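You operate a simulated robot arm through the tools that you are given. There is no shell and no other tool. Be economical: measure what you need, move in short steps, check, and stop when the job is done.

The job below is to be done with a simulated two-armed robot. You get a single attempt, and the scene is never put back.

TASK
On the yellow bay, fold the blue cloth in half, so that it is half as long.
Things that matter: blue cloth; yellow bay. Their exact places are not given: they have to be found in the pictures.

The check looks at the end state, three seconds after you hand in, the way a careful person would. Anything else that was tipped, shoved, dropped, spilled or broken makes it a failure. Flat cloth is picked up by pressing the open fingertips on it (5 to 10 N) and closing them slowly along it; thin cloth reads only 2 to 8 mm in the jaws.

THE ROBOT
Two 7-joint arms with two-finger parallel grippers on one trunk, on a base that drives. Base frame: it is fixed to the floor where the robot stands at the start and does not move with it; the origin is under the middle of the robot, x ahead of it, y to its left, z up. Lengths are in mm, angles in rad, forces in N, time in s.
The left shoulder is at the start at [70, 163, 845], the right one opposite. Places, roughly: yellow bay [700, 0, 500]. Payload 3.43 kg a hand.
The TCP of each hand is the grasp point between the finger pads, 34 mm short of the fingertips. In the tool frame z runs along the fingers and y along their closing line. Largest opening 128 mm; finger width 24, thickness 12; the body of the gripper, 48 by 130 mm, starts 96 mm behind the TCP.
Orientation is that of the tool frame in the base frame, as a unit quaternion [x, y, z, w]. With the fingers straight down and closing along the base's y, the tool's x points along the base's -x, its y along +y and its z along -z.

THE INTERFACE
- The arms move only by the tool jog_arm. It takes "left_steps", "right_steps" or both (then of equal length, played together; a hand with none holds still); each is a list of rows, each a list of 7 numbers: the shift along the tool's x, y, z in mm, then the turn, a rotation vector about the tool's x, y, z in rad, then the finger opening in mm, from 0 to 128. In form: [[tx, ty, tz, ax, ay, az, claw], ...]. A call has 1 to 10 rows; each row is the pose to reach, as a shift and turn from the pose commanded when the call began, along the tool's axes at that moment. Each row takes 0.2 s and may step no farther than 50 mm and 0.15 rad from the row before; otherwise, or with a gripper value out of range, the whole call is refused. Where a pose cannot be reached the arm comes as near as it can. A force on the tool above 40 N (or 10 N above the force at the start of the call, whichever is more), or a blocked arm, ends the call early, and 0.2 s more pass. The fingers move at their own pace (about 153 mm/s each) and stop on an object; they squeeze with about 44 N. The grip force told is the motor's: it shows also when the fingers shut on nothing. Time passes only in rows, and 0.2 s behind the last, so rows that repeat a pose let the fingers close. The reply holds the time, the measured pose of the TCP, the force on the tool along the base axes, the opening and the grip force, in the units named above and with some noise.
- Cameras (640 x 400 px; columns grow to the right, rows downward): "scene" is now at [140, -5.1, 1073.4]; the picture's right is [-0.05, -1.00, 0.00], its down [-0.57, 0.03, -0.82] and it looks along [0.82, -0.04, -0.57] (base axes); focal length 248 px, centre (320, 200). "left" rides on the left gripper at [76, 11, -160] in its tool frame; the picture's right is [-0.15, 0.99, 0.00], its down [-0.88, -0.13, -0.46] and it looks along [-0.45, -0.07, 0.89] (tool axes); focal length 234 px, centre (320, 200). "right" rides on the right gripper at [76, -11, -160] in its tool frame; the picture's right is [0.15, 0.99, 0.00], its down [-0.88, 0.13, -0.46] and it looks along [-0.45, 0.07, 0.89] (tool axes); focal length 234 px, centre (320, 200).
- get_image(camera): a new picture of that camera. It takes no simulated time.
- move_column(by): slides the trunk up (or, below 0, down) by that many mm; the arms and the scene camera ride with it, the base frame stays. It gives what a move gives, with no picture.
- steer(legs): drives the robot by 1 to 6 legs, each [ahead, left, turn to the left] in mm, mm and rad, along the robot's own axes; the way and the turn of a leg run together, so that a leg with both is an arc; at most 1500 mm and 3.142 rad a leg. The arms and the cameras ride along, it lands a little off, and it stops where it bumps. It gives what a move gives.
- aim_head(pan, tilt): turns the head with the scene camera to pan (to the left, within 1.501 rad either way) and tilt (down, from -0.506 to 1.204), counted from straight ahead of the robot. It gives what a move gives.
- locate(camera, pixels): for up to 12 pixels [column, row] of the newest picture of that camera ("zoom" is the newest enlarged one), the place [x, y, z] in the base frame of the surface seen there, good to about 2 mm. It takes no simulated time.
- inspect(camera, box): a new picture of the part [left, top, right, bottom] of that camera's present view, enlarged. It takes no simulated time.
- finish_job(): hands the job in; it is judged then, once.

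Go step by step. Measure first, check grasps and placings, and put right what went wrong. The budget is 80 turns and 62 pictures, counting those below and the enlarged ones. Unless the task says otherwise, let go and move clear before handing in, and close with one line.

The tools are called as name(argument=value, ...) on one line, values as JSON. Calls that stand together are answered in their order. jog_arm: Moves the arms, as the interface text tells. Its arguments: {"type":"object","properties":{"left_steps":{"type":"array"},"right_steps":{"type":"array"}},"required":[]} The other tools are called the same way: move_column (by) slides the trunk up or down; steer (legs) drives the base; aim_head (pan, tilt) turns the head that bears the scene camera; get_image (camera) takes a picture; locate (camera, pixels) gives the place of the surface under pixels of a picture; inspect (camera, box) takes an enlarged picture of a part of a camera's view; finish_job () hands the job in.

At the start:

```text
clock: 0.0
left_tool_pos: [521.4, 189.4, 755.5]
left_ee_rot: [0.001, 1.0, 0.0, 0.0]
left_contact_force: [-0.6, 0.0, -0.2]
left_opening: 128.1
left_gripper_force: 0.1
right_tool_pos: [600.9, -265.9, 746.6]
right_ee_rot: [0.001, 1.0, 0.0, 0.0]
right_contact_force: [-1.0, 0.4, 0.0]
right_opening: 127.9
right_gripper_force: 0.1
trunk travel left (down, up): [-325.0, 615.0]
robot x, y, heading: [-1.7, -0.7, -0.0]
head pan, tilt: [-0.052, 0.611]
```

scene: 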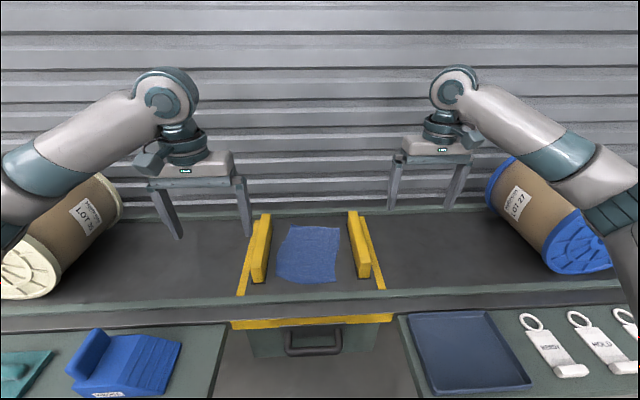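
right: 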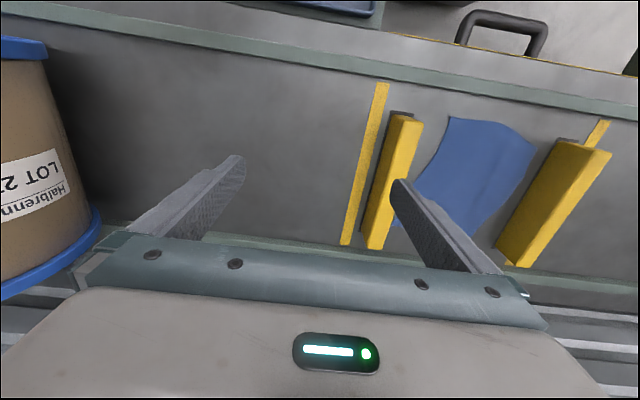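
left: 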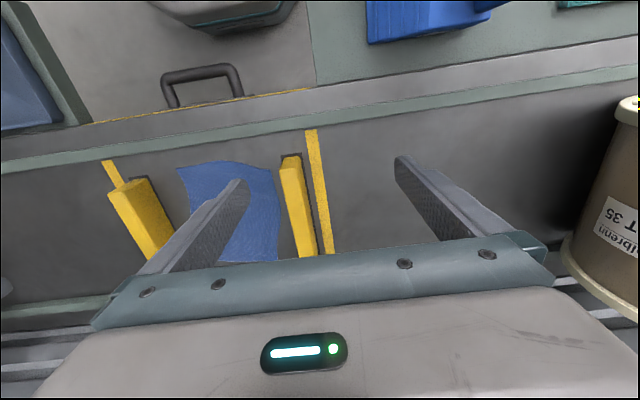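

The blue cloth lies between two yellow rails (scene px ~ 277-341, 226-284). I'll zoom in and measure it.

inspect(camera="scene", box=[220, 200, 400, 312])

locate(camera="scene", pixels=[[289, 226], [339, 227], [341, 279], [277, 277], [308, 284], [310, 250], [262, 216], [258, 280], [352, 213], [364, 275], [300, 300], [420, 260]])

```text
3.56 times, centred on (310, 256) of scene
```

zoom: 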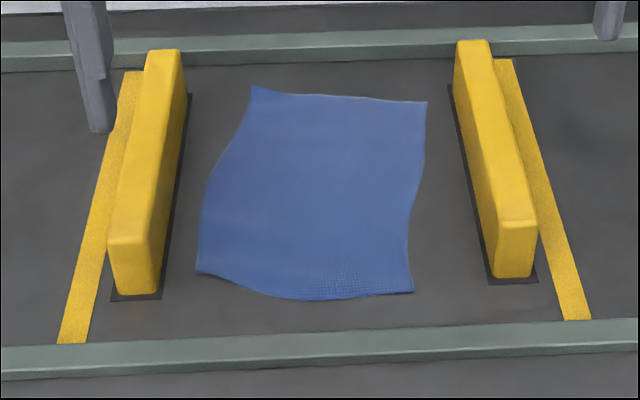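

```text
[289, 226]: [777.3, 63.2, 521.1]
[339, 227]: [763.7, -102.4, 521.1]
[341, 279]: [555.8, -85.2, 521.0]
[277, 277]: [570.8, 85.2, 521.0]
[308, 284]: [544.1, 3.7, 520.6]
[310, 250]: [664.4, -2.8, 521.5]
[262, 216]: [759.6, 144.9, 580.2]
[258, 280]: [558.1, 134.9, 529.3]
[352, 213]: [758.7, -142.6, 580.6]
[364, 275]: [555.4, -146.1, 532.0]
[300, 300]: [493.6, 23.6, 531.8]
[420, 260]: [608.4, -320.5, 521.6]
```

The cloth is about 165 mm wide in y and 210 mm long in x, on a surface at z≈521. I'll measure its outline in the zoom and turn both hands so that they close along x.

locate(camera="zoom", pixels=[[254, 90], [425, 104], [411, 289], [199, 268], [235, 284], [260, 292], [300, 297], [340, 296], [380, 293], [338, 97], [205, 200], [408, 220]])

jog_arm(left_steps=[[0, 0, 0, 0, 0, 0.15, 60], [0, 0, 0, 0, 0, 0.3, 60], [0, 0, 0, 0, 0, 0.45, 60], [0, 0, 0, 0, 0, 0.6, 60], [0, 0, 0, 0, 0, 0.75, 60], [0, 0, 0, 0, 0, 0.9, 60], [0, 0, 0, 0, 0, 1.05, 60], [0, 0, 0, 0, 0, 1.2, 60], [0, 0, 0, 0, 0, 1.35, 60], [0, 0, 0, 0, 0, 1.5, 60]], right_steps=[[0, 0, 0, 0, 0, -0.15, 60], [0, 0, 0, 0, 0, -0.3, 60], [0, 0, 0, 0, 0, -0.45, 60], [0, 0, 0, 0, 0, -0.6, 60], [0, 0, 0, 0, 0, -0.75, 60], [0, 0, 0, 0, 0, -0.9, 60], [0, 0, 0, 0, 0, -1.05, 60], [0, 0, 0, 0, 0, -1.2, 60], [0, 0, 0, 0, 0, -1.35, 60], [0, 0, 0, 0, 0, -1.5, 60]])

```text
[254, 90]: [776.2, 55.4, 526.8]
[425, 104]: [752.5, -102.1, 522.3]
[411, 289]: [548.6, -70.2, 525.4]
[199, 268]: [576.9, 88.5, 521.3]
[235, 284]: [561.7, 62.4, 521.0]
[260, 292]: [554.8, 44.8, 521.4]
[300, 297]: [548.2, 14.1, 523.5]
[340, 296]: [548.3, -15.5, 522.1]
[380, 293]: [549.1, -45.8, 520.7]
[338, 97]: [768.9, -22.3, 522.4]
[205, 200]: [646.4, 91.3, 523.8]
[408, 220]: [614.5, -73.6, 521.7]
```

```text
clock: 2.2
left_tool_pos: [521.7, 190.4, 754.0]
left_ee_rot: [0.682, 0.732, 0.0, -0.001]
left_contact_force: [-0.3, -0.3, 0.4]
left_opening: 59.8
left_gripper_force: 0.0
right_tool_pos: [600.9, -267.1, 746.1]
right_ee_rot: [-0.683, 0.73, -0.001, 0.0]
right_contact_force: [0.2, -0.7, -0.6]
right_opening: 60.0
right_gripper_force: 0.0
trunk travel left (down, up): [-325.0, 615.0]
robot x, y, heading: [0.7, 1.0, 0.002]
head pan, tilt: [-0.052, 0.611]
```

The near edge runs from (577,88) to (549,-70), and the far edge from (776,55) to (753,-102), so the fold shift is about (202,-33). I'll bring both hands over the near corners.

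jog_arm(left_steps=[[-18, 5, 16, 0, 0, 0.05, 60], [-36, 10, 32, 0, 0, 0.1, 60], [-55, 16, 49, 0, 0, 0.15, 60], [-73, 21, 65, 0, 0, 0.2, 60], [-91, 26, 81, 0, 0, 0.25, 50], [-110, 32, 98, 0, 0, 0.29, 40], [-128, 37, 114, 0, 0, 0.33, 24], [-128, 37, 114, 0, 0, 0.33, 24]], right_steps=[[-30, 9, 15, 0, 0, 0.01, 60], [-60, 18, 30, 0, 0, 0.02, 60], [-91, 27, 45, 0, 0, 0.04, 60], [-121, 36, 61, 0, 0, 0.05, 60], [-151, 45, 76, 0, 0, 0.06, 50], [-182, 54, 91, 0, 0, 0.08, 40], [-212, 63, 106, 0, 0, 0.09, 24], [-212, 63, 106, 0, 0, 0.09, 24]])

inspect(camera="scene", box=[220, 180, 400, 292])

get_image(camera="left")

get_image(camera="right")

```text
clock: 4.0
left_tool_pos: [568.2, 65.5, 641.7]
left_ee_rot: [0.792, 0.61, 0.0, 0.0]
left_contact_force: [0.4, -0.2, -0.3]
left_opening: 23.9
left_gripper_force: 0.0
right_tool_pos: [554.6, -50.6, 638.4]
right_ee_rot: [-0.648, 0.761, 0.0, 0.0]
right_contact_force: [0.0, 0.6, -0.2]
right_opening: 24.3
right_gripper_force: 0.0
trunk travel left (down, up): [-325.0, 615.0]
robot x, y, heading: [-0.6, -4.7, -0.0]
head pan, tilt: [-0.052, 0.611]
```

```text
3.56 times, centred on (310, 236) of scene
```

zoom: 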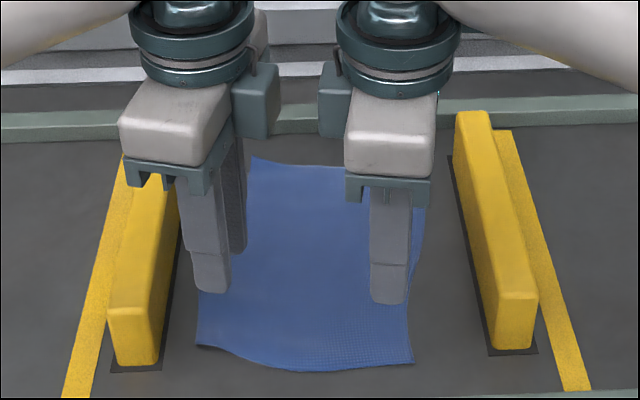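

```text
56 pictures are left
```

left: 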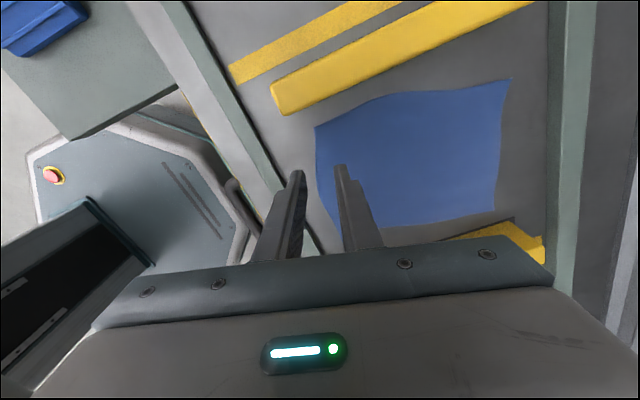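

```text
55 pictures are left
```

right: 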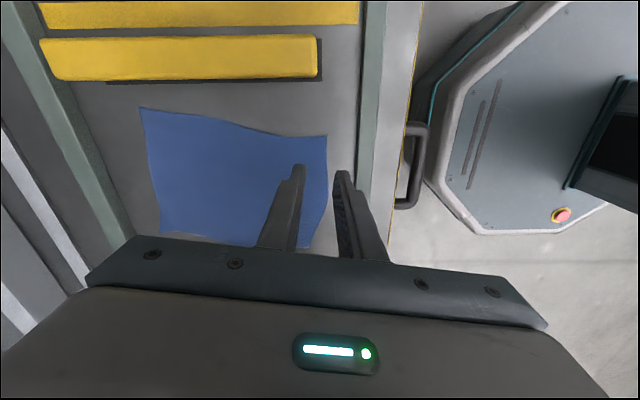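

The hands hover over the near edge. I'll measure the corners from the wrist views before lowering.

locate(camera="left", pixels=[[318, 129], [319, 150], [320, 170], [325, 196], [509, 82], [494, 210]])

locate(camera="right", pixels=[[325, 137], [324, 160], [325, 180], [325, 200], [322, 220], [142, 110], [160, 230]])

```text
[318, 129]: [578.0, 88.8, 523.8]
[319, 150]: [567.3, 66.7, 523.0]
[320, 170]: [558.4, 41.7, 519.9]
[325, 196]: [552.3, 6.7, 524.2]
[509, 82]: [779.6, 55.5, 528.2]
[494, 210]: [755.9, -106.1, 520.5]
```

```text
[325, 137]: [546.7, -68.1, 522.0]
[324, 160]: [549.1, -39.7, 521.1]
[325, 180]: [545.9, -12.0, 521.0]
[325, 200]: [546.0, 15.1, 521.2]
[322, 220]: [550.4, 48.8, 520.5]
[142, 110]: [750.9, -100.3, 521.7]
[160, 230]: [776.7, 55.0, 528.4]
```

The edge is at x≈565 under the left hand and x≈548 under the right, which suits the hand positions. I'm lowering to just above the cloth.

jog_arm(left_steps=[[0, 0, 30, 0, 0, 0, 24], [0, 0, 60, 0, 0, 0, 24], [0, 0, 75, 0, 0, 0, 24], [0, 0, 80, 0, 0, 0, 24], [0, 0, 83, 0, 0, 0, 24]], right_steps=[[0, 0, 30, 0, 0, 0, 24], [0, 2, 60, 0, 0, 0, 24], [0, 2, 71, 0, 0, 0, 24], [0, 2, 76, 0, 0, 0, 24], [0, 2, 79, 0, 0, 0, 24]])

inspect(camera="scene", box=[220, 190, 400, 302])

```text
clock: 5.2
left_tool_pos: [568.3, 64.9, 557.1]
left_ee_rot: [0.792, 0.61, 0.0, 0.001]
left_contact_force: [-0.2, -0.6, -0.3]
left_opening: 24.2
left_gripper_force: 0.0
right_tool_pos: [552.6, -51.0, 561.0]
right_ee_rot: [-0.647, 0.762, 0.0, -0.001]
right_contact_force: [0.2, 0.3, 0.0]
right_opening: 23.9
right_gripper_force: 0.0
trunk travel left (down, up): [-325.0, 615.0]
robot x, y, heading: [-2.2, 2.7, -0.001]
head pan, tilt: [-0.052, 0.611]
```

```text
3.56 times, centred on (310, 246) of scene
```

zoom: 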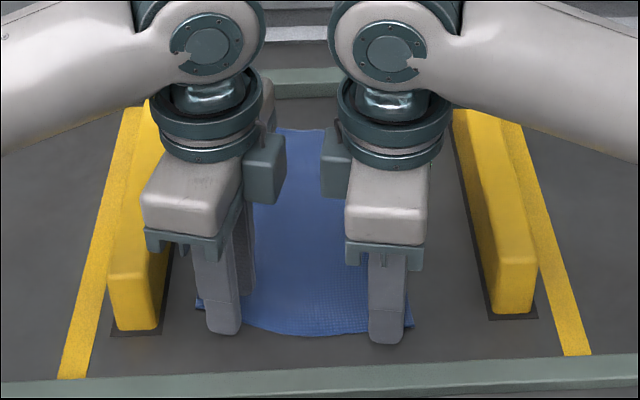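

There's no contact yet, and the near fingers sit just outside the edge. I'm lowering in 1–2 mm steps until it presses.

jog_arm(left_steps=[[0, 0, 1, 0, 0, 0, 24], [0, 0, 2, 0, 0, 0, 24], [0, 0, 2, 0, 0, 0, 24]], right_steps=[[0, 0, 2, 0, 0, 0, 24], [0, 0, 4, 0, 0, 0, 24], [0, 0, 5, 0, 0, 0, 24]])

```text
clock: 6.0
left_tool_pos: [567.4, 65.0, 556.0]
left_ee_rot: [0.792, 0.61, -0.001, -0.001]
left_contact_force: [0.5, -0.3, 1.0]
left_opening: 23.9
left_gripper_force: 0.1
right_tool_pos: [551.3, -50.3, 556.1]
right_ee_rot: [-0.648, 0.761, -0.001, 0.0]
right_contact_force: [0.5, -0.5, 0.8]
right_opening: 24.1
right_gripper_force: 0.2
trunk travel left (down, up): [-325.0, 615.0]
robot x, y, heading: [-0.1, -0.1, 0.001]
head pan, tilt: [-0.052, 0.611]
```

jog_arm(left_steps=[[0, 0, 1, 0, 0, 0, 24], [0, 0, 2, 0, 0, 0, 24], [0, 0, 2, 0, 0, 0, 24]], right_steps=[[0, 0, 1, 0, 0, 0, 24], [0, 0, 2, 0, 0, 0, 24], [0, 0, 2, 0, 0, 0, 24]])

```text
clock: 6.8
left_tool_pos: [567.3, 65.9, 555.6]
left_ee_rot: [0.792, 0.61, 0.001, 0.001]
left_contact_force: [0.7, 1.5, 10.3]
left_opening: 24.7
left_gripper_force: 0.4
right_tool_pos: [551.3, -51.0, 555.3]
right_ee_rot: [-0.648, 0.761, -0.001, 0.001]
right_contact_force: [1.3, -0.1, 9.5]
right_opening: 24.7
right_gripper_force: 0.9
trunk travel left (down, up): [-325.0, 615.0]
robot x, y, heading: [0.4, -0.4, -0.003]
head pan, tilt: [-0.052, 0.611]
```

Both hands press with about 10 N. I'm closing slowly.

jog_arm(left_steps=[[0, 0, -0.3, 0, 0, 0, 21], [0, 0, -0.3, 0, 0, 0, 18], [0, 0, -0.3, 0, 0, 0, 15], [0, 0, -0.3, 0, 0, 0, 12], [0, 0, -0.3, 0, 0, 0, 9], [0, 0, -0.3, 0, 0, 0, 6], [0, 0, -0.3, 0, 0, 0, 3], [0, 0, -0.3, 0, 0, 0, 0], [0, 0, -0.3, 0, 0, 0, 0]], right_steps=[[0, 0, -0.3, 0, 0, 0, 21], [0, 0, -0.3, 0, 0, 0, 18], [0, 0, -0.3, 0, 0, 0, 15], [0, 0, -0.3, 0, 0, 0, 12], [0, 0, -0.3, 0, 0, 0, 9], [0, 0, -0.3, 0, 0, 0, 6], [0, 0, -0.3, 0, 0, 0, 3], [0, 0, -0.3, 0, 0, 0, 0], [0, 0, -0.3, 0, 0, 0, 0]])

inspect(camera="scene", box=[220, 190, 400, 302])

```text
clock: 8.8
left_tool_pos: [568.1, 64.4, 556.7]
left_ee_rot: [0.792, 0.611, 0.0, 0.0]
left_contact_force: [1.6, -3.5, 15.8]
left_opening: 2.1
left_gripper_force: 36.9
right_tool_pos: [549.8, -49.7, 554.5]
right_ee_rot: [-0.648, 0.761, -0.001, 0.0]
right_contact_force: [1.0, 2.1, 13.0]
right_opening: 1.8
right_gripper_force: 37.2
trunk travel left (down, up): [-325.0, 615.0]
robot x, y, heading: [2.3, 1.2, -0.0]
head pan, tilt: [-0.052, 0.611]
```

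```text
3.56 times, centred on (310, 246) of scene
```

zoom: 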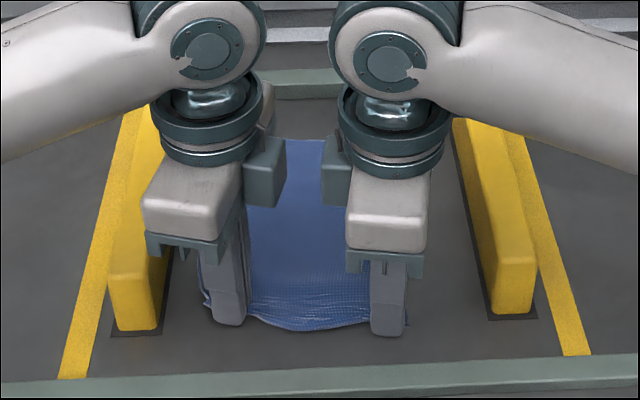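

The openings read about 2 mm, which looks like cloth. I'll lift 50 mm straight up to check the grip.

jog_arm(left_steps=[[0, 0, -10, 0, 0, 0, 0], [0, 0, -20, 0, 0, 0, 0], [0, 0, -35, 0, 0, 0, 0], [0, 0, -50, 0, 0, 0, 0]], right_steps=[[0, 0, -10, 0, 0, 0, 0], [0, 0, -20, 0, 0, 0, 0], [0, 0, -35, 0, 0, 0, 0], [0, 0, -50, 0, 0, 0, 0]])

inspect(camera="scene", box=[220, 190, 400, 302])

get_image(camera="left")

get_image(camera="right")

```text
clock: 9.8
left_tool_pos: [567.8, 65.4, 603.4]
left_ee_rot: [0.792, 0.61, 0.0, 0.001]
left_contact_force: [-1.0, -0.4, 0.4]
left_opening: 2.1
left_gripper_force: 37.0
right_tool_pos: [551.3, -50.3, 602.9]
right_ee_rot: [-0.648, 0.762, 0.0, 0.0]
right_contact_force: [0.0, 0.5, -0.7]
right_opening: 2.0
right_gripper_force: 36.8
trunk travel left (down, up): [-325.0, 615.0]
robot x, y, heading: [0.6, -3.5, -0.001]
head pan, tilt: [-0.052, 0.611]
```

```text
3.56 times, centred on (310, 246) of scene
```

zoom: 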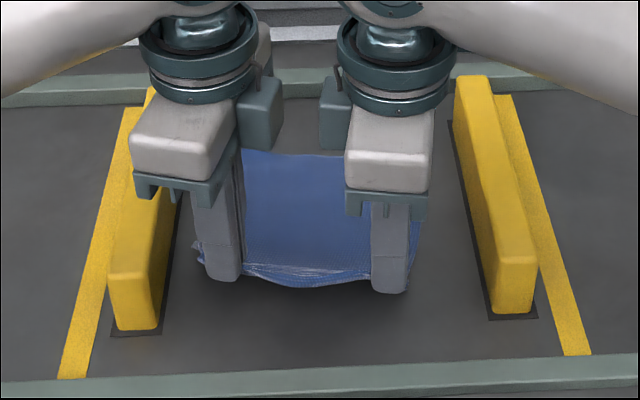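

```text
51 pictures are left
```

left: 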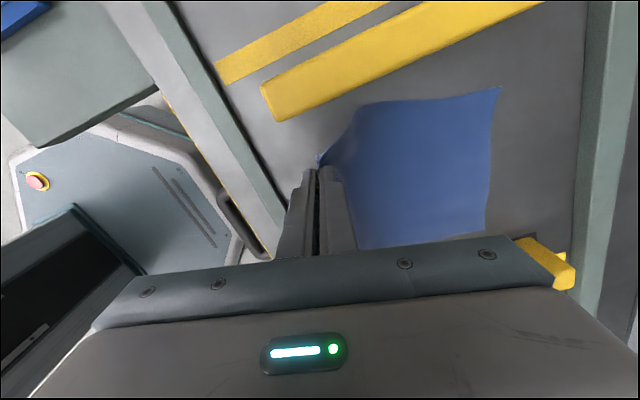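

```text
50 pictures are left
```

right: 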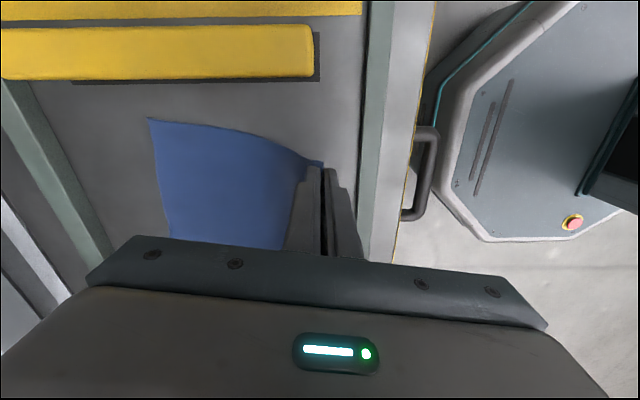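

Both corners lifted cleanly and the edge between them hangs straight. I'll carry the edge over toward the far side in a low arc.

jog_arm(left_steps=[[2, 20.2, -8, 0, 0, 0, 0], [4, 40.3, -21, 0, 0, 0, 0], [5.9, 60.5, -31, 0, 0, 0, 0], [7.9, 80.6, -38, 0, 0, 0, 0], [9.9, 100.8, -41, 0, 0, 0, 0], [11.9, 121, -38, 0, 0, 0, 0], [13.9, 141, -31, 0, 0, 0, 0], [15.8, 161.3, -18, 0, 0, 0, 0]], right_steps=[[0, -20.3, -8, 0, 0, 0, 0], [0, -40.5, -21, 0, 0, 0, 0], [-0.1, -60.8, -31, 0, 0, 0, 0], [-0.1, -81, -38, 0, 0, 0, 0], [-0.2, -101.3, -41, 0, 0, 0, 0], [-0.2, -121.6, -38, 0, 0, 0, 0], [-0.2, -141.8, -31, 0, 0, 0, 0], [-0.3, -162, -18, 0, 0, 0, 0]])

inspect(camera="scene", box=[220, 180, 400, 292])

get_image(camera="left")

get_image(camera="right")

```text
clock: 11.6
left_tool_pos: [730.0, 38.5, 622.0]
left_ee_rot: [0.792, 0.61, 0.0, 0.0]
left_contact_force: [0.3, -1.0, -0.2]
left_opening: 2.0
left_gripper_force: 37.1
right_tool_pos: [712.0, -76.4, 621.9]
right_ee_rot: [-0.648, 0.761, 0.0, 0.001]
right_contact_force: [-0.4, -0.1, 0.9]
right_opening: 1.8
right_gripper_force: 36.8
trunk travel left (down, up): [-325.0, 615.0]
robot x, y, heading: [1.2, -2.9, 0.001]
head pan, tilt: [-0.052, 0.611]
```

```text
3.56 times, centred on (310, 236) of scene
```

zoom: 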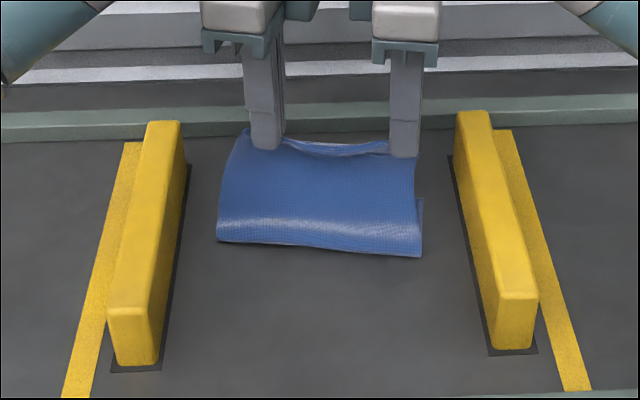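

```text
48 pictures are left
```

left: 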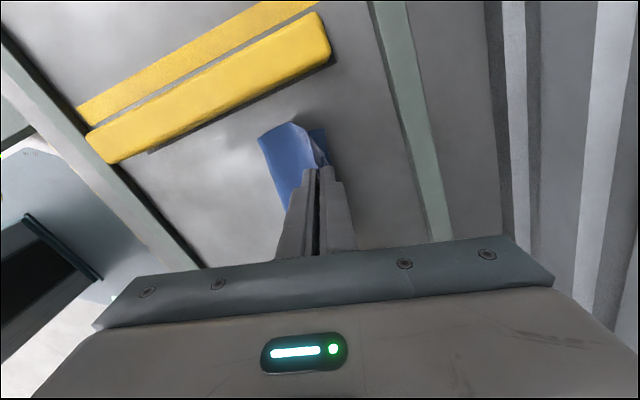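

```text
47 pictures are left
```

right: 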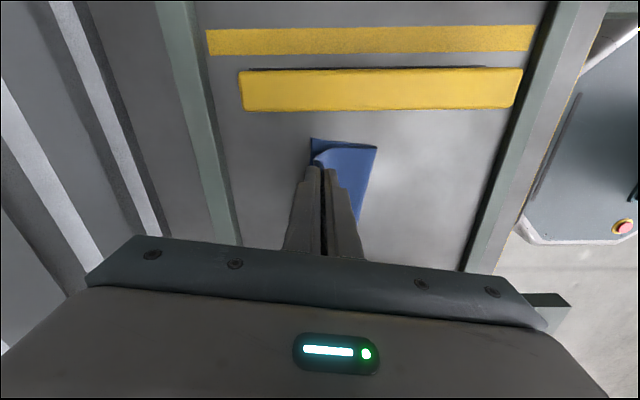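

The fold is forming well. I'll check that the bottom layer's far corners haven't shifted.

locate(camera="left", pixels=[[322, 133], [325, 155], [290, 124], [262, 140], [405, 130]])

locate(camera="right", pixels=[[315, 141], [314, 152], [374, 149], [325, 158], [364, 205]])

locate(camera="zoom", pixels=[[222, 238], [320, 247], [418, 253], [421, 203], [330, 146]])

```text
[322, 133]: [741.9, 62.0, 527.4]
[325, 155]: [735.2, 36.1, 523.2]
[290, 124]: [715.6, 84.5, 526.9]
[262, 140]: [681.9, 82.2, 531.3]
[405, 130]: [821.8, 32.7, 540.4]
```

```text
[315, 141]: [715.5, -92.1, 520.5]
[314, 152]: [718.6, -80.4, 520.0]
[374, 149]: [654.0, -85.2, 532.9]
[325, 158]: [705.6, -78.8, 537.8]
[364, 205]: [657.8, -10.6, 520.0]
```

```text
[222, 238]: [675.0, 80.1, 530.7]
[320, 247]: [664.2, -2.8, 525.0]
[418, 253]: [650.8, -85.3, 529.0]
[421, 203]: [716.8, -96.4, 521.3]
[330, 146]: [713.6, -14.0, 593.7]
```

The bottom layer has been pulled about 36 mm toward the robot. Its far edge now runs from (742,62) to (716,-93), so the grips are already nearly above it. I'll lower almost straight down.

jog_arm(left_steps=[[0, 1, 10, 0, 0, 0, 0], [0, 2, 20, 0, 0, 0, 0], [0, 3, 30, 0, 0, 0, 0], [0, 3, 40, 0, 0, 0, 0], [0, 3, 50, 0, 0, 0, 0], [0, 3, 56, 0, 0, 0, 0]], right_steps=[[0, -1, 10, 0, 0, 0, 0], [0, -2, 20, 0, 0, 0, 0], [0, -3, 30, 0, 0, 0, 0], [0, -3, 40, 0, 0, 0, 0], [0, -3, 50, 0, 0, 0, 0], [0, -3, 56, 0, 0, 0, 0]])

inspect(camera="scene", box=[220, 180, 400, 292])

inspect(camera="left", box=[220, 80, 420, 205])

get_image(camera="right")

```text
clock: 13.0
left_tool_pos: [730.5, 38.8, 566.6]
left_ee_rot: [0.792, 0.61, -0.001, -0.001]
left_contact_force: [-0.1, -1.1, 0.0]
left_opening: 2.0
left_gripper_force: 37.1
right_tool_pos: [715.7, -76.0, 565.7]
right_ee_rot: [-0.648, 0.762, 0.001, 0.0]
right_contact_force: [-0.3, -0.2, 1.2]
right_opening: 2.1
right_gripper_force: 36.6
trunk travel left (down, up): [-325.0, 615.0]
robot x, y, heading: [6.0, -3.2, -0.004]
head pan, tilt: [-0.052, 0.611]
```

```text
3.56 times, centred on (310, 236) of scene
```

zoom: 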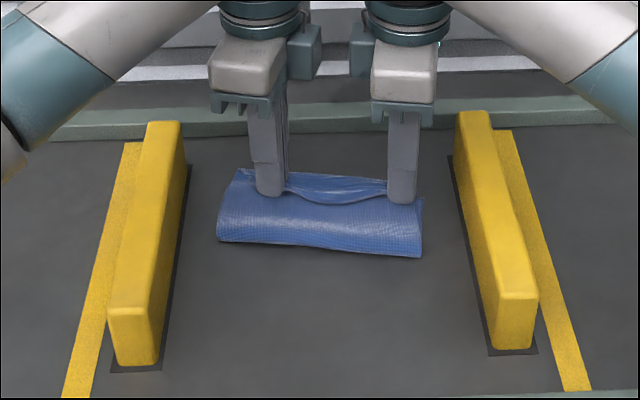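

```text
3.20 times, centred on (320, 142) of left
```

zoom: 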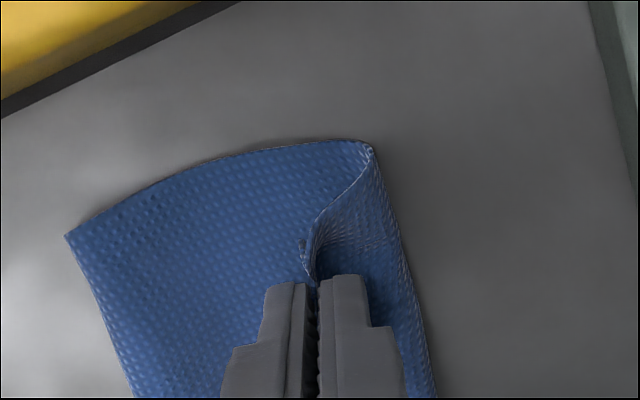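

```text
44 pictures are left
```

right: 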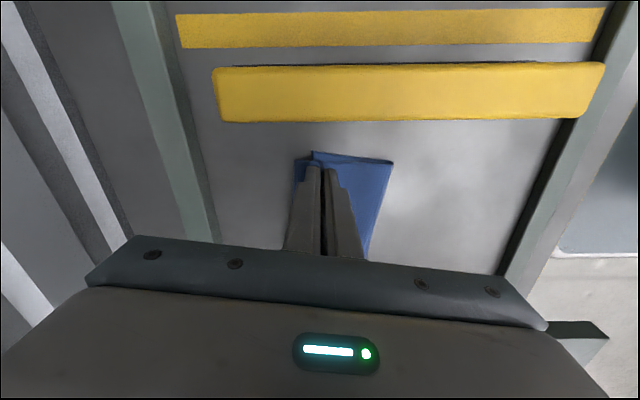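

The top layer's free corner sits close to the bottom's far corner. I'll measure both sides before letting go.

locate(camera="zoom", pixels=[[368, 147], [377, 160], [400, 240], [420, 320], [70, 237], [312, 230], [303, 250]])

inspect(camera="right", box=[220, 100, 420, 225])

```text
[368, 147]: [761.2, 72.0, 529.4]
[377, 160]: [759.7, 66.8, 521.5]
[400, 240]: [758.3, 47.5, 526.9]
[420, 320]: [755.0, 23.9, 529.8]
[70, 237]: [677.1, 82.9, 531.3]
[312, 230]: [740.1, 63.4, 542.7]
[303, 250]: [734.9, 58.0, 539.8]
```

```text
3.20 times, centred on (320, 162) of right
```

zoom: 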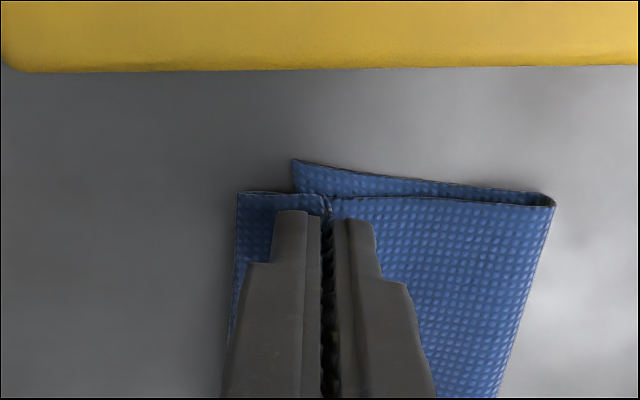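

The flap is doubled back: the top bends at x≈758 while the grip is at 731. The crease at x≈665 is also too far forward for a bottom edge at 742, so the earlier arc was too taut. I'll unroll back toward the robot, keeping hold, then refold lower with slack.

jog_arm(left_steps=[[0, 0, -25, 0, 0, 0, 0], [-1.5, -15, -50, 0, 0, 0, 0], [-3.9, -39.5, -65, 0, 0, 0, 0], [-6.3, -64, -65, 0, 0, 0, 0], [-8.7, -89, -60, 0, 0, 0, 0], [-11, -113.6, -50, 0, 0, 0, 0], [-13.6, -138, -35, 0, 0, 0, 0], [-15.5, -158, -22, 0, 0, 0, 0], [-15.5, -158, -20, 0, 0, 0, 0]], right_steps=[[0, 0, -25, 0, 0, 0, 0], [0, 15, -50, 0, 0, 0, 0], [0, 39.7, -65, 0, 0, 0, 0], [0, 64.5, -65, 0, 0, 0, 0], [0, 89.4, -60, 0, 0, 0, 0], [0, 114.2, -50, 0, 0, 0, 0], [0, 139, -35, 0, 0, 0, 0], [0, 159, -22, 0, 0, 0, 0], [0, 159, -20, 0, 0, 0, 0]])

inspect(camera="scene", box=[220, 180, 400, 292])

get_image(camera="left")

get_image(camera="right")

```text
clock: 15.0
left_tool_pos: [573.1, 63.5, 585.5]
left_ee_rot: [0.792, 0.611, -0.001, -0.001]
left_contact_force: [0.7, -0.4, 1.0]
left_opening: 2.0
left_gripper_force: 37.0
right_tool_pos: [555.6, -51.0, 585.6]
right_ee_rot: [-0.648, 0.762, 0.0, 0.0]
right_contact_force: [-0.1, 0.3, -0.3]
right_opening: 1.8
right_gripper_force: 36.9
trunk travel left (down, up): [-325.0, 615.0]
robot x, y, heading: [-0.8, 0.5, 0.004]
head pan, tilt: [-0.052, 0.611]
```

```text
3.56 times, centred on (310, 236) of scene
```

zoom: 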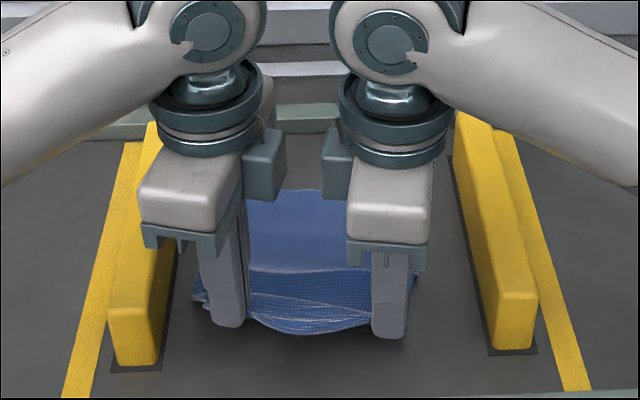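

```text
41 pictures are left
```

left: 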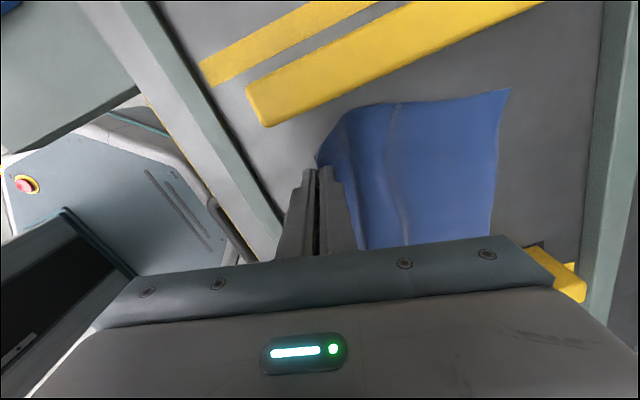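

```text
40 pictures are left
```

right: 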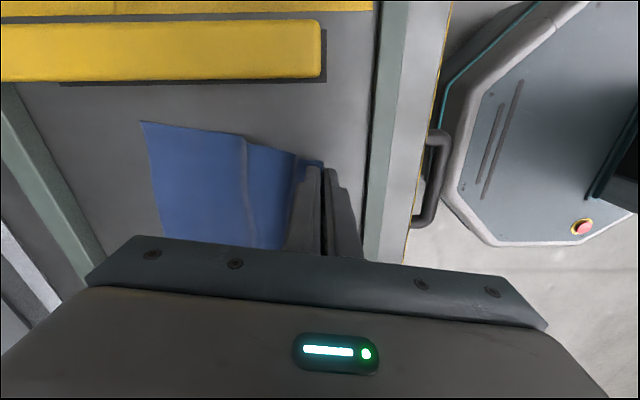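

locate(camera="left", pixels=[[508, 90], [492, 233], [400, 103], [350, 112]])

locate(camera="right", pixels=[[145, 124], [162, 233], [242, 138], [293, 155]])

```text
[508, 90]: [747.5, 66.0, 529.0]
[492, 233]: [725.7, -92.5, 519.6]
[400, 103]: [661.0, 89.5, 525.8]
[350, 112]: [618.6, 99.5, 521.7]
```

```text
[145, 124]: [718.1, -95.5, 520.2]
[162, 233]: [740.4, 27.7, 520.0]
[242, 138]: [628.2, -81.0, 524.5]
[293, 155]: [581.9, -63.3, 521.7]
```

The cloth is back nearly flat, with the far edge from (746,66) to (720,-95). I'll refold low and slack, tilting the hands as they go so the cloth leaves the jaws backward.

jog_arm(left_steps=[[1.9, 22.5, -7.9, 0.08, 0, 0, 0], [3.9, 44.9, -12.6, 0.16, 0, 0, 0], [5.8, 67.4, -14, 0.24, 0, 0, 0], [7.8, 89.7, -13.3, 0.32, 0, 0, 0], [9.7, 112, -12.3, 0.4, 0, 0, 0], [11.6, 134.3, -9.2, 0.48, 0, 0, 0], [13.6, 156.4, -2.8, 0.56, 0, 0, 0]], right_steps=[[0, -22.6, -7.9, -0.08, 0, 0, 0], [0, -45.1, -12.6, -0.16, 0, 0, 0], [0, -67.7, -14, -0.24, 0, 0, 0], [0, -90.1, -13.3, -0.32, 0, 0, 0], [0, -112.5, -12.3, -0.4, 0, 0, 0], [0, -134.9, -9.2, -0.48, 0, 0, 0], [0, -157.1, -2.8, -0.56, 0, 0, 0]])

inspect(camera="scene", box=[220, 180, 400, 292])

get_image(camera="left")

get_image(camera="right")

```text
clock: 16.6
left_tool_pos: [673.3, 36.1, 606.6]
left_ee_rot: [0.763, 0.585, -0.169, -0.219]
left_contact_force: [2.9, -9.0, -1.8]
left_opening: 1.9
left_gripper_force: 37.1
left hand out of reach, approached as far as the arm can: row 6, 7
right_tool_pos: [700.0, -73.8, 592.0]
right_ee_rot: [-0.628, 0.735, 0.198, -0.165]
right_contact_force: [-4.0, 7.8, 1.8]
right_opening: 1.8
right_gripper_force: 36.4
right hand out of reach, approached as far as the arm can: row 7
trunk travel left (down, up): [-325.0, 615.0]
robot x, y, heading: [-5.4, 0.2, 0.003]
head pan, tilt: [-0.052, 0.611]
```

```text
3.56 times, centred on (310, 236) of scene
```

zoom: 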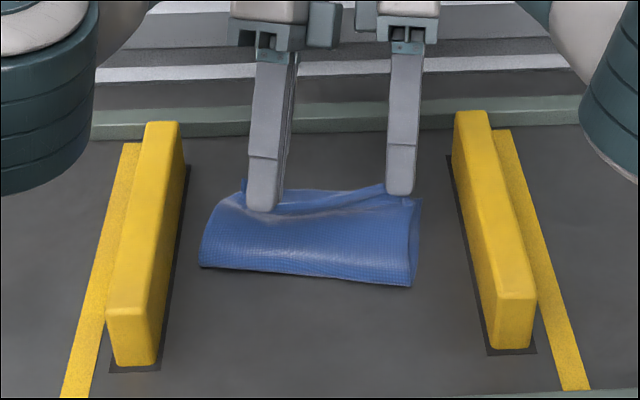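

```text
38 pictures are left
```

left: 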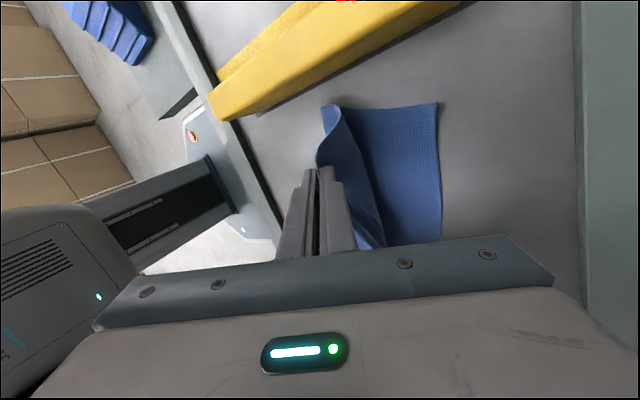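

```text
37 pictures are left
```

right: 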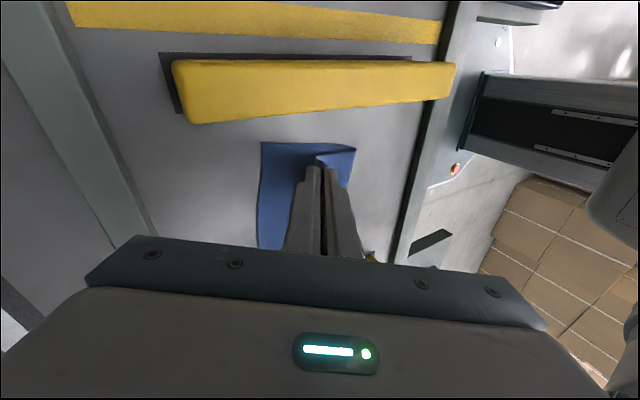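

The left arm ran out of reach with the tilt, while the right got nearly there. I'll check the cloth's position before reducing the tilt.

locate(camera="left", pixels=[[437, 105], [440, 235], [324, 110], [318, 160]])

locate(camera="right", pixels=[[263, 145], [260, 240], [352, 150], [320, 160]])

locate(camera="zoom", pixels=[[204, 262], [300, 270], [408, 281], [417, 210], [245, 183]])

```text
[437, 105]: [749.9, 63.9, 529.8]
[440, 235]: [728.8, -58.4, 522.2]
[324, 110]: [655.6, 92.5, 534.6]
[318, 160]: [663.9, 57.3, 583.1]
```

```text
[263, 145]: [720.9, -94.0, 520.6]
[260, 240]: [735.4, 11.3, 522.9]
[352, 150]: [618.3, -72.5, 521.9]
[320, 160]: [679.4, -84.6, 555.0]
```

```text
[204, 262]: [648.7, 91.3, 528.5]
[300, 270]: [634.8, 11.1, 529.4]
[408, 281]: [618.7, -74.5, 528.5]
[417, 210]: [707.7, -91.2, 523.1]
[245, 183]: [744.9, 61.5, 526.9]
```

The geometry is right: the crease runs (648,91)–(618,-75) and the far edge (750,64)–(721,-94), so they're 100 mm apart. I'll reduce the tilt in place to see where the commanded pose really is.

jog_arm(left_steps=[[0, 0, 0, -0.1, 0, 0, 0], [0, 0, 0, -0.2, 0, 0, 0]], right_steps=[[0, 0, 0, 0.1, 0, 0, 0], [0, 0, 0, 0.2, 0, 0, 0]])

```text
clock: 17.2
left_tool_pos: [672.9, 39.8, 606.2]
left_ee_rot: [0.779, 0.6, -0.109, -0.142]
left_contact_force: [4.0, -10.2, -3.0]
left_opening: 2.0
left_gripper_force: 37.6
right_tool_pos: [700.7, -74.0, 592.5]
right_ee_rot: [-0.638, 0.75, 0.135, -0.115]
right_contact_force: [-4.4, 10.7, 1.6]
right_opening: 1.7
right_gripper_force: 36.2
trunk travel left (down, up): [-325.0, 615.0]
robot x, y, heading: [-0.6, -0.9, -0.004]
head pan, tilt: [-0.052, 0.611]
```

Commanded pose equals measured pose, so I can steer precisely. I'm bringing both tips to about 20 mm above the far edge, left (730,38) and right (706,-76).

jog_arm(left_steps=[[3.3, 17, 1, -0.05, 0, 0, 0], [6.6, 34, 2, -0.1, 0, 0, 0], [9.9, 51, 4, -0.15, 0, 0, 0], [13.2, 68.2, 7.5, -0.2, 0, 0, 0], [13.2, 68.2, 7.5, -0.2, 0, 0, 0]], right_steps=[[0, 0, 0, 0.03, 0, 0, 0], [0, -4, 2, 0.06, 0, 0, 0], [0.5, -10, 6, 0.1, 0, 0, 0], [1, -17.8, 12.6, 0.15, 0, 0, 0], [1, -17.8, 12.6, 0.15, 0, 0, 0]])

inspect(camera="scene", box=[220, 180, 400, 292])

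inspect(camera="left", box=[220, 80, 420, 205])

inspect(camera="right", box=[220, 100, 420, 225])

```text
clock: 18.4
left_tool_pos: [734.3, 37.0, 574.8]
left_ee_rot: [0.79, 0.609, -0.048, -0.063]
left_contact_force: [0.6, -1.6, 0.1]
left_opening: 2.1
left_gripper_force: 37.1
right_tool_pos: [714.2, -77.0, 574.3]
right_ee_rot: [-0.645, 0.757, 0.08, -0.068]
right_contact_force: [0.6, 1.3, 0.0]
right_opening: 1.7
right_gripper_force: 36.6
trunk travel left (down, up): [-325.0, 615.0]
robot x, y, heading: [0.7, -1.4, -0.001]
head pan, tilt: [-0.052, 0.611]
```

```text
3.56 times, centred on (310, 236) of scene
```

zoom: 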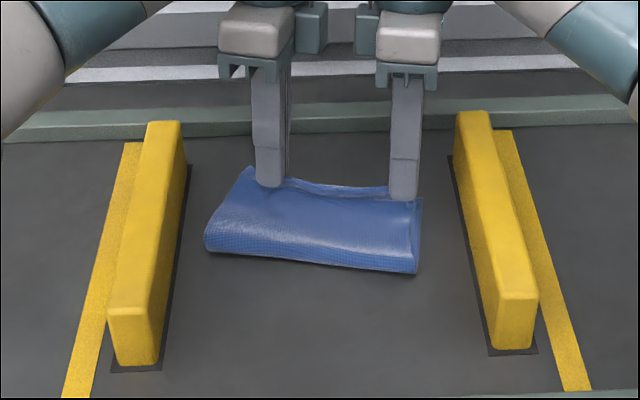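

```text
3.20 times, centred on (320, 142) of left
```

zoom: 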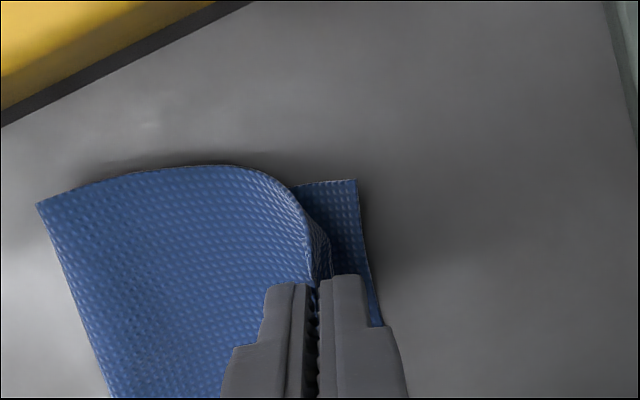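

```text
3.20 times, centred on (320, 162) of right
```

zoom: 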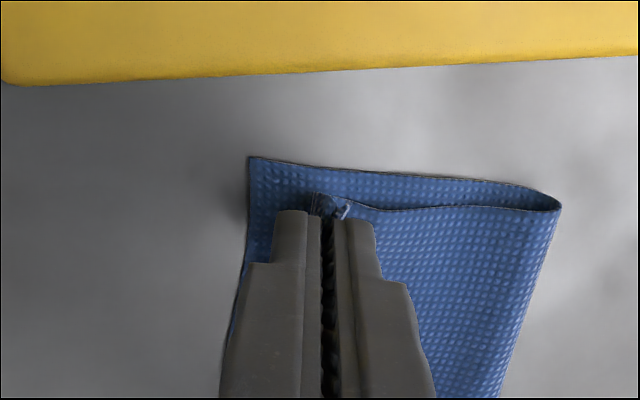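

The top layer is taut with no doubled-back flap. I'll check the edges once more before releasing.

locate(camera="zoom", pixels=[[250, 160], [240, 220], [237, 260], [555, 203], [320, 195], [345, 208]])

get_image(camera="left")

locate(camera="left", pixels=[[331, 138], [334, 160], [233, 145], [318, 160], [300, 135]])

```text
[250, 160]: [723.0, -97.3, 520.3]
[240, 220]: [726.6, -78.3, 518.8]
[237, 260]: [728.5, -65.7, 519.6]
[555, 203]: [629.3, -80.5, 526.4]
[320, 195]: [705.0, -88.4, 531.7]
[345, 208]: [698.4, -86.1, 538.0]
```

```text
33 pictures are left
```

left: 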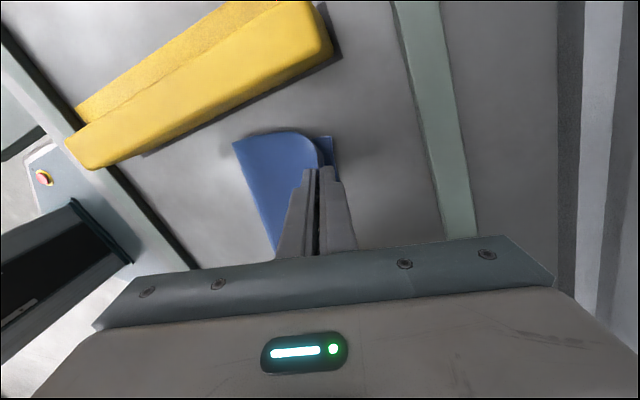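

```text
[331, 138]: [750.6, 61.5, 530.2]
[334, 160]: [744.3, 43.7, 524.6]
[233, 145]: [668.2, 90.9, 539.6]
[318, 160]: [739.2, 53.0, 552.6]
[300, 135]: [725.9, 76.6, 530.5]
```

The far edge hasn't moved and the left side is slightly taut. I'll lower about 12 mm, easing the left hand back a little.

jog_arm(left_steps=[[0, -1, 4, 0, 0, 0, 0], [0, -2, 8, 0, 0, 0, 0], [0, -2, 12, 0, 0, 0, 0], [0, -2, 12, 0, 0, 0, 0]], right_steps=[[0, -1, 4, 0, 0, 0, 0], [0, -1.7, 8, 0, 0, 0, 0], [0, -2.4, 12, 0, 0, 0, 0], [0, -2.4, 12, 0, 0, 0, 0]])

inspect(camera="left", box=[220, 80, 420, 205])

inspect(camera="right", box=[220, 100, 420, 225])

```text
clock: 19.4
left_tool_pos: [730.8, 37.4, 562.3]
left_ee_rot: [0.79, 0.608, -0.048, -0.063]
left_contact_force: [0.0, -0.4, 0.4]
left_opening: 1.8
left_gripper_force: 36.5
right_tool_pos: [714.6, -77.6, 561.5]
right_ee_rot: [-0.645, 0.757, 0.08, -0.069]
right_contact_force: [0.5, 1.0, 0.1]
right_opening: 1.7
right_gripper_force: 36.4
trunk travel left (down, up): [-325.0, 615.0]
robot x, y, heading: [2.2, 0.9, 0.001]
head pan, tilt: [-0.052, 0.611]
```

```text
3.20 times, centred on (320, 142) of left
```

zoom: 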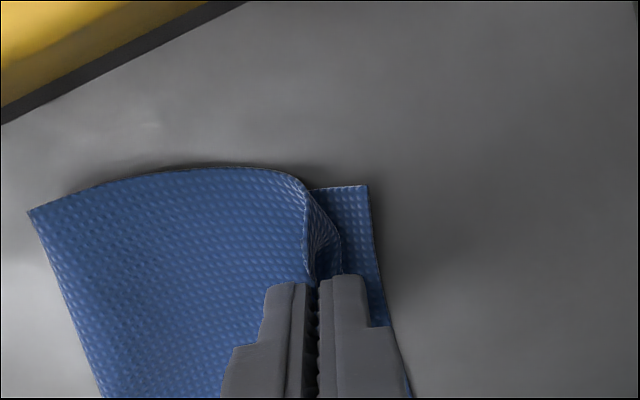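

```text
3.20 times, centred on (320, 162) of right
```

zoom: 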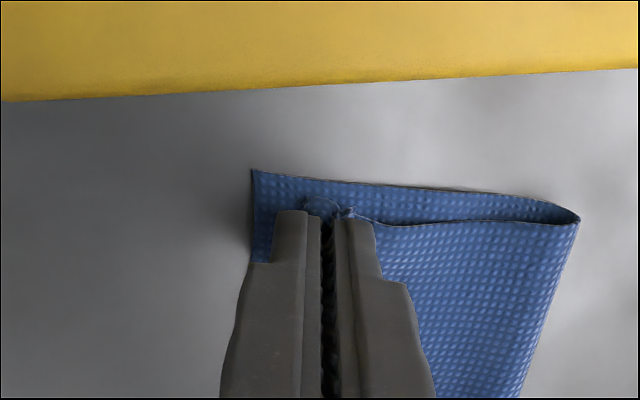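

The layers look right. I'll open the fingers gently to let the edge drop, then rise straight up.

jog_arm(left_steps=[[0, 0, 0, 0, 0, 0, 6], [0, 0, 0, 0, 0, 0, 14], [0, 0, 0, 0, 0, 0, 24], [0, 0, 0, 0, 0, 0, 24], [0, 0, -10, 0, 0, 0, 24], [0, 0, -30, 0, 0, 0, 24], [0, 0, -60, 0, 0, 0, 24]], right_steps=[[0, 0, 0, 0, 0, 0, 6], [0, 0, 0, 0, 0, 0, 14], [0, 0, 0, 0, 0, 0, 24], [0, 0, 0, 0, 0, 0, 24], [0, 0, -10, 0, 0, 0, 24], [0, 0, -30, 0, 0, 0, 24], [0, 0, -60, 0, 0, 0, 24]])

inspect(camera="scene", box=[220, 180, 400, 292])

inspect(camera="left", box=[200, 60, 440, 210])

inspect(camera="right", box=[200, 80, 440, 230])

```text
clock: 21.0
left_tool_pos: [740.2, 35.1, 624.2]
left_ee_rot: [0.79, 0.608, -0.048, -0.063]
left_contact_force: [-0.2, 0.0, 0.1]
left_opening: 24.0
left_gripper_force: 0.1
right_tool_pos: [725.1, -80.4, 622.1]
right_ee_rot: [-0.645, 0.757, 0.079, -0.068]
right_contact_force: [0.1, 0.3, -0.4]
right_opening: 24.2
right_gripper_force: 0.0
trunk travel left (down, up): [-325.0, 615.0]
robot x, y, heading: [0.6, 1.3, -0.006]
head pan, tilt: [-0.052, 0.611]
```

```text
3.56 times, centred on (310, 236) of scene
```

zoom: 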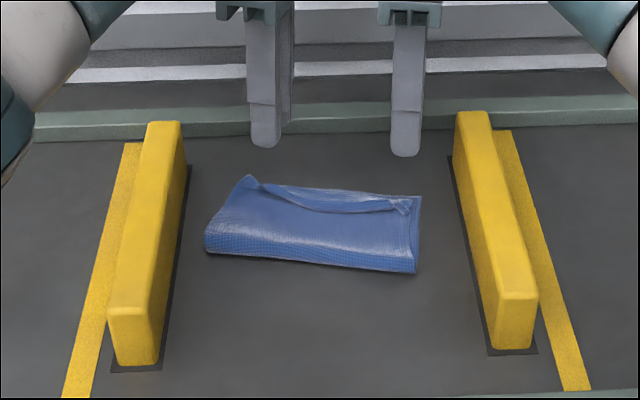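

```text
2.67 times, centred on (320, 135) of left
```

zoom: 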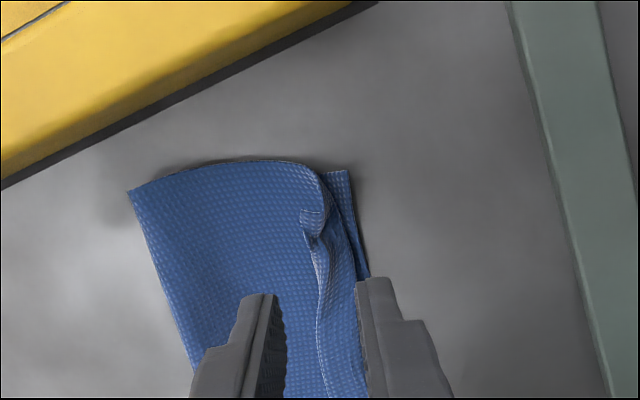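

```text
2.67 times, centred on (320, 155) of right
```

zoom: 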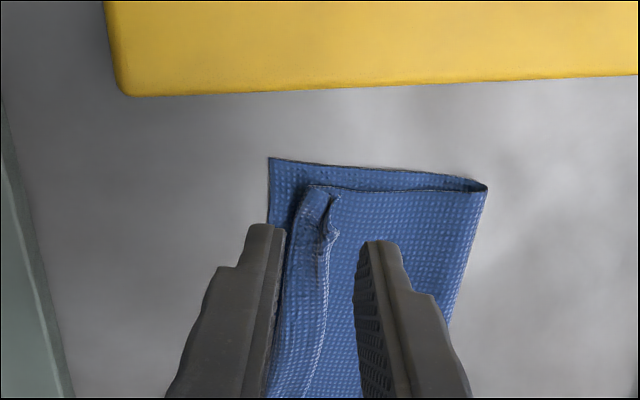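

The edge landed, but a narrow hem (about 12 mm) is doubled back on top. I'll back the hands off a bit and look closely before brushing it open.

jog_arm(left_steps=[[0, -15, -30, 0, 0, 0, 10], [10, -40, -50, 0, 0, 0, 0], [40, -60, -50, 0, 0, 0, 0], [40, -60, -50, 0, 0, 0, 0]], right_steps=[[0, 15, -30, 0, 0, 0, 10], [10, 40, -50, 0, 0, 0, 0], [40, 60, -50, 0, 0, 0, 0], [40, 60, -50, 0, 0, 0, 0]])

inspect(camera="scene", box=[265, 220, 350, 273])

inspect(camera="left", box=[200, 100, 520, 300])

```text
clock: 22.0
left_tool_pos: [700.5, 86.7, 682.9]
left_ee_rot: [0.789, 0.609, -0.049, -0.063]
left_contact_force: [-0.9, -0.3, 0.0]
left_opening: 0.0
left_gripper_force: 32.9
right_tool_pos: [671.5, -112.3, 682.7]
right_ee_rot: [-0.645, 0.757, 0.08, -0.069]
right_contact_force: [0.1, 0.1, 0.1]
right_opening: 0.1
right_gripper_force: 33.0
trunk travel left (down, up): [-325.0, 615.0]
robot x, y, heading: [1.3, -3.1, 0.0]
head pan, tilt: [-0.052, 0.611]
```

```text
7.53 times, centred on (308, 246) of scene
```

zoom: 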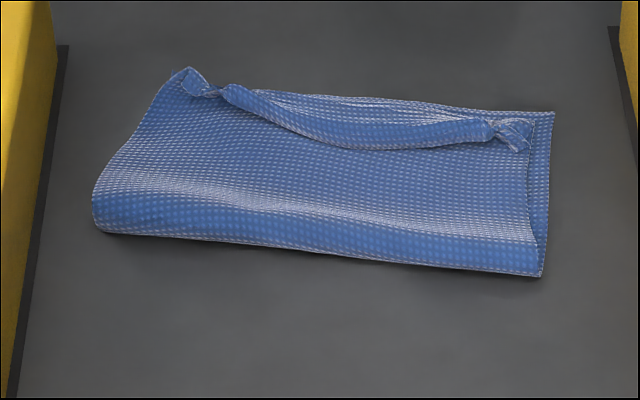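

```text
2.00 times, centred on (360, 200) of left
```

zoom: 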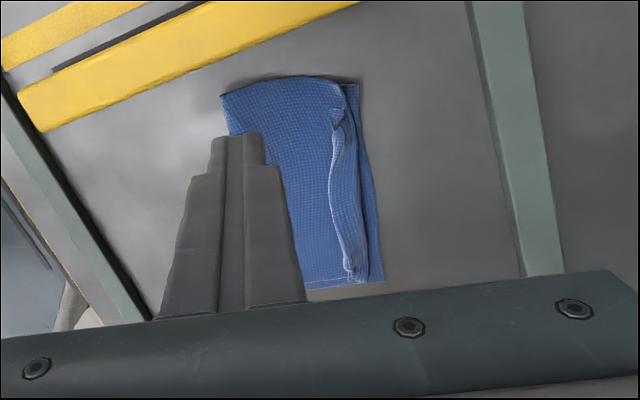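

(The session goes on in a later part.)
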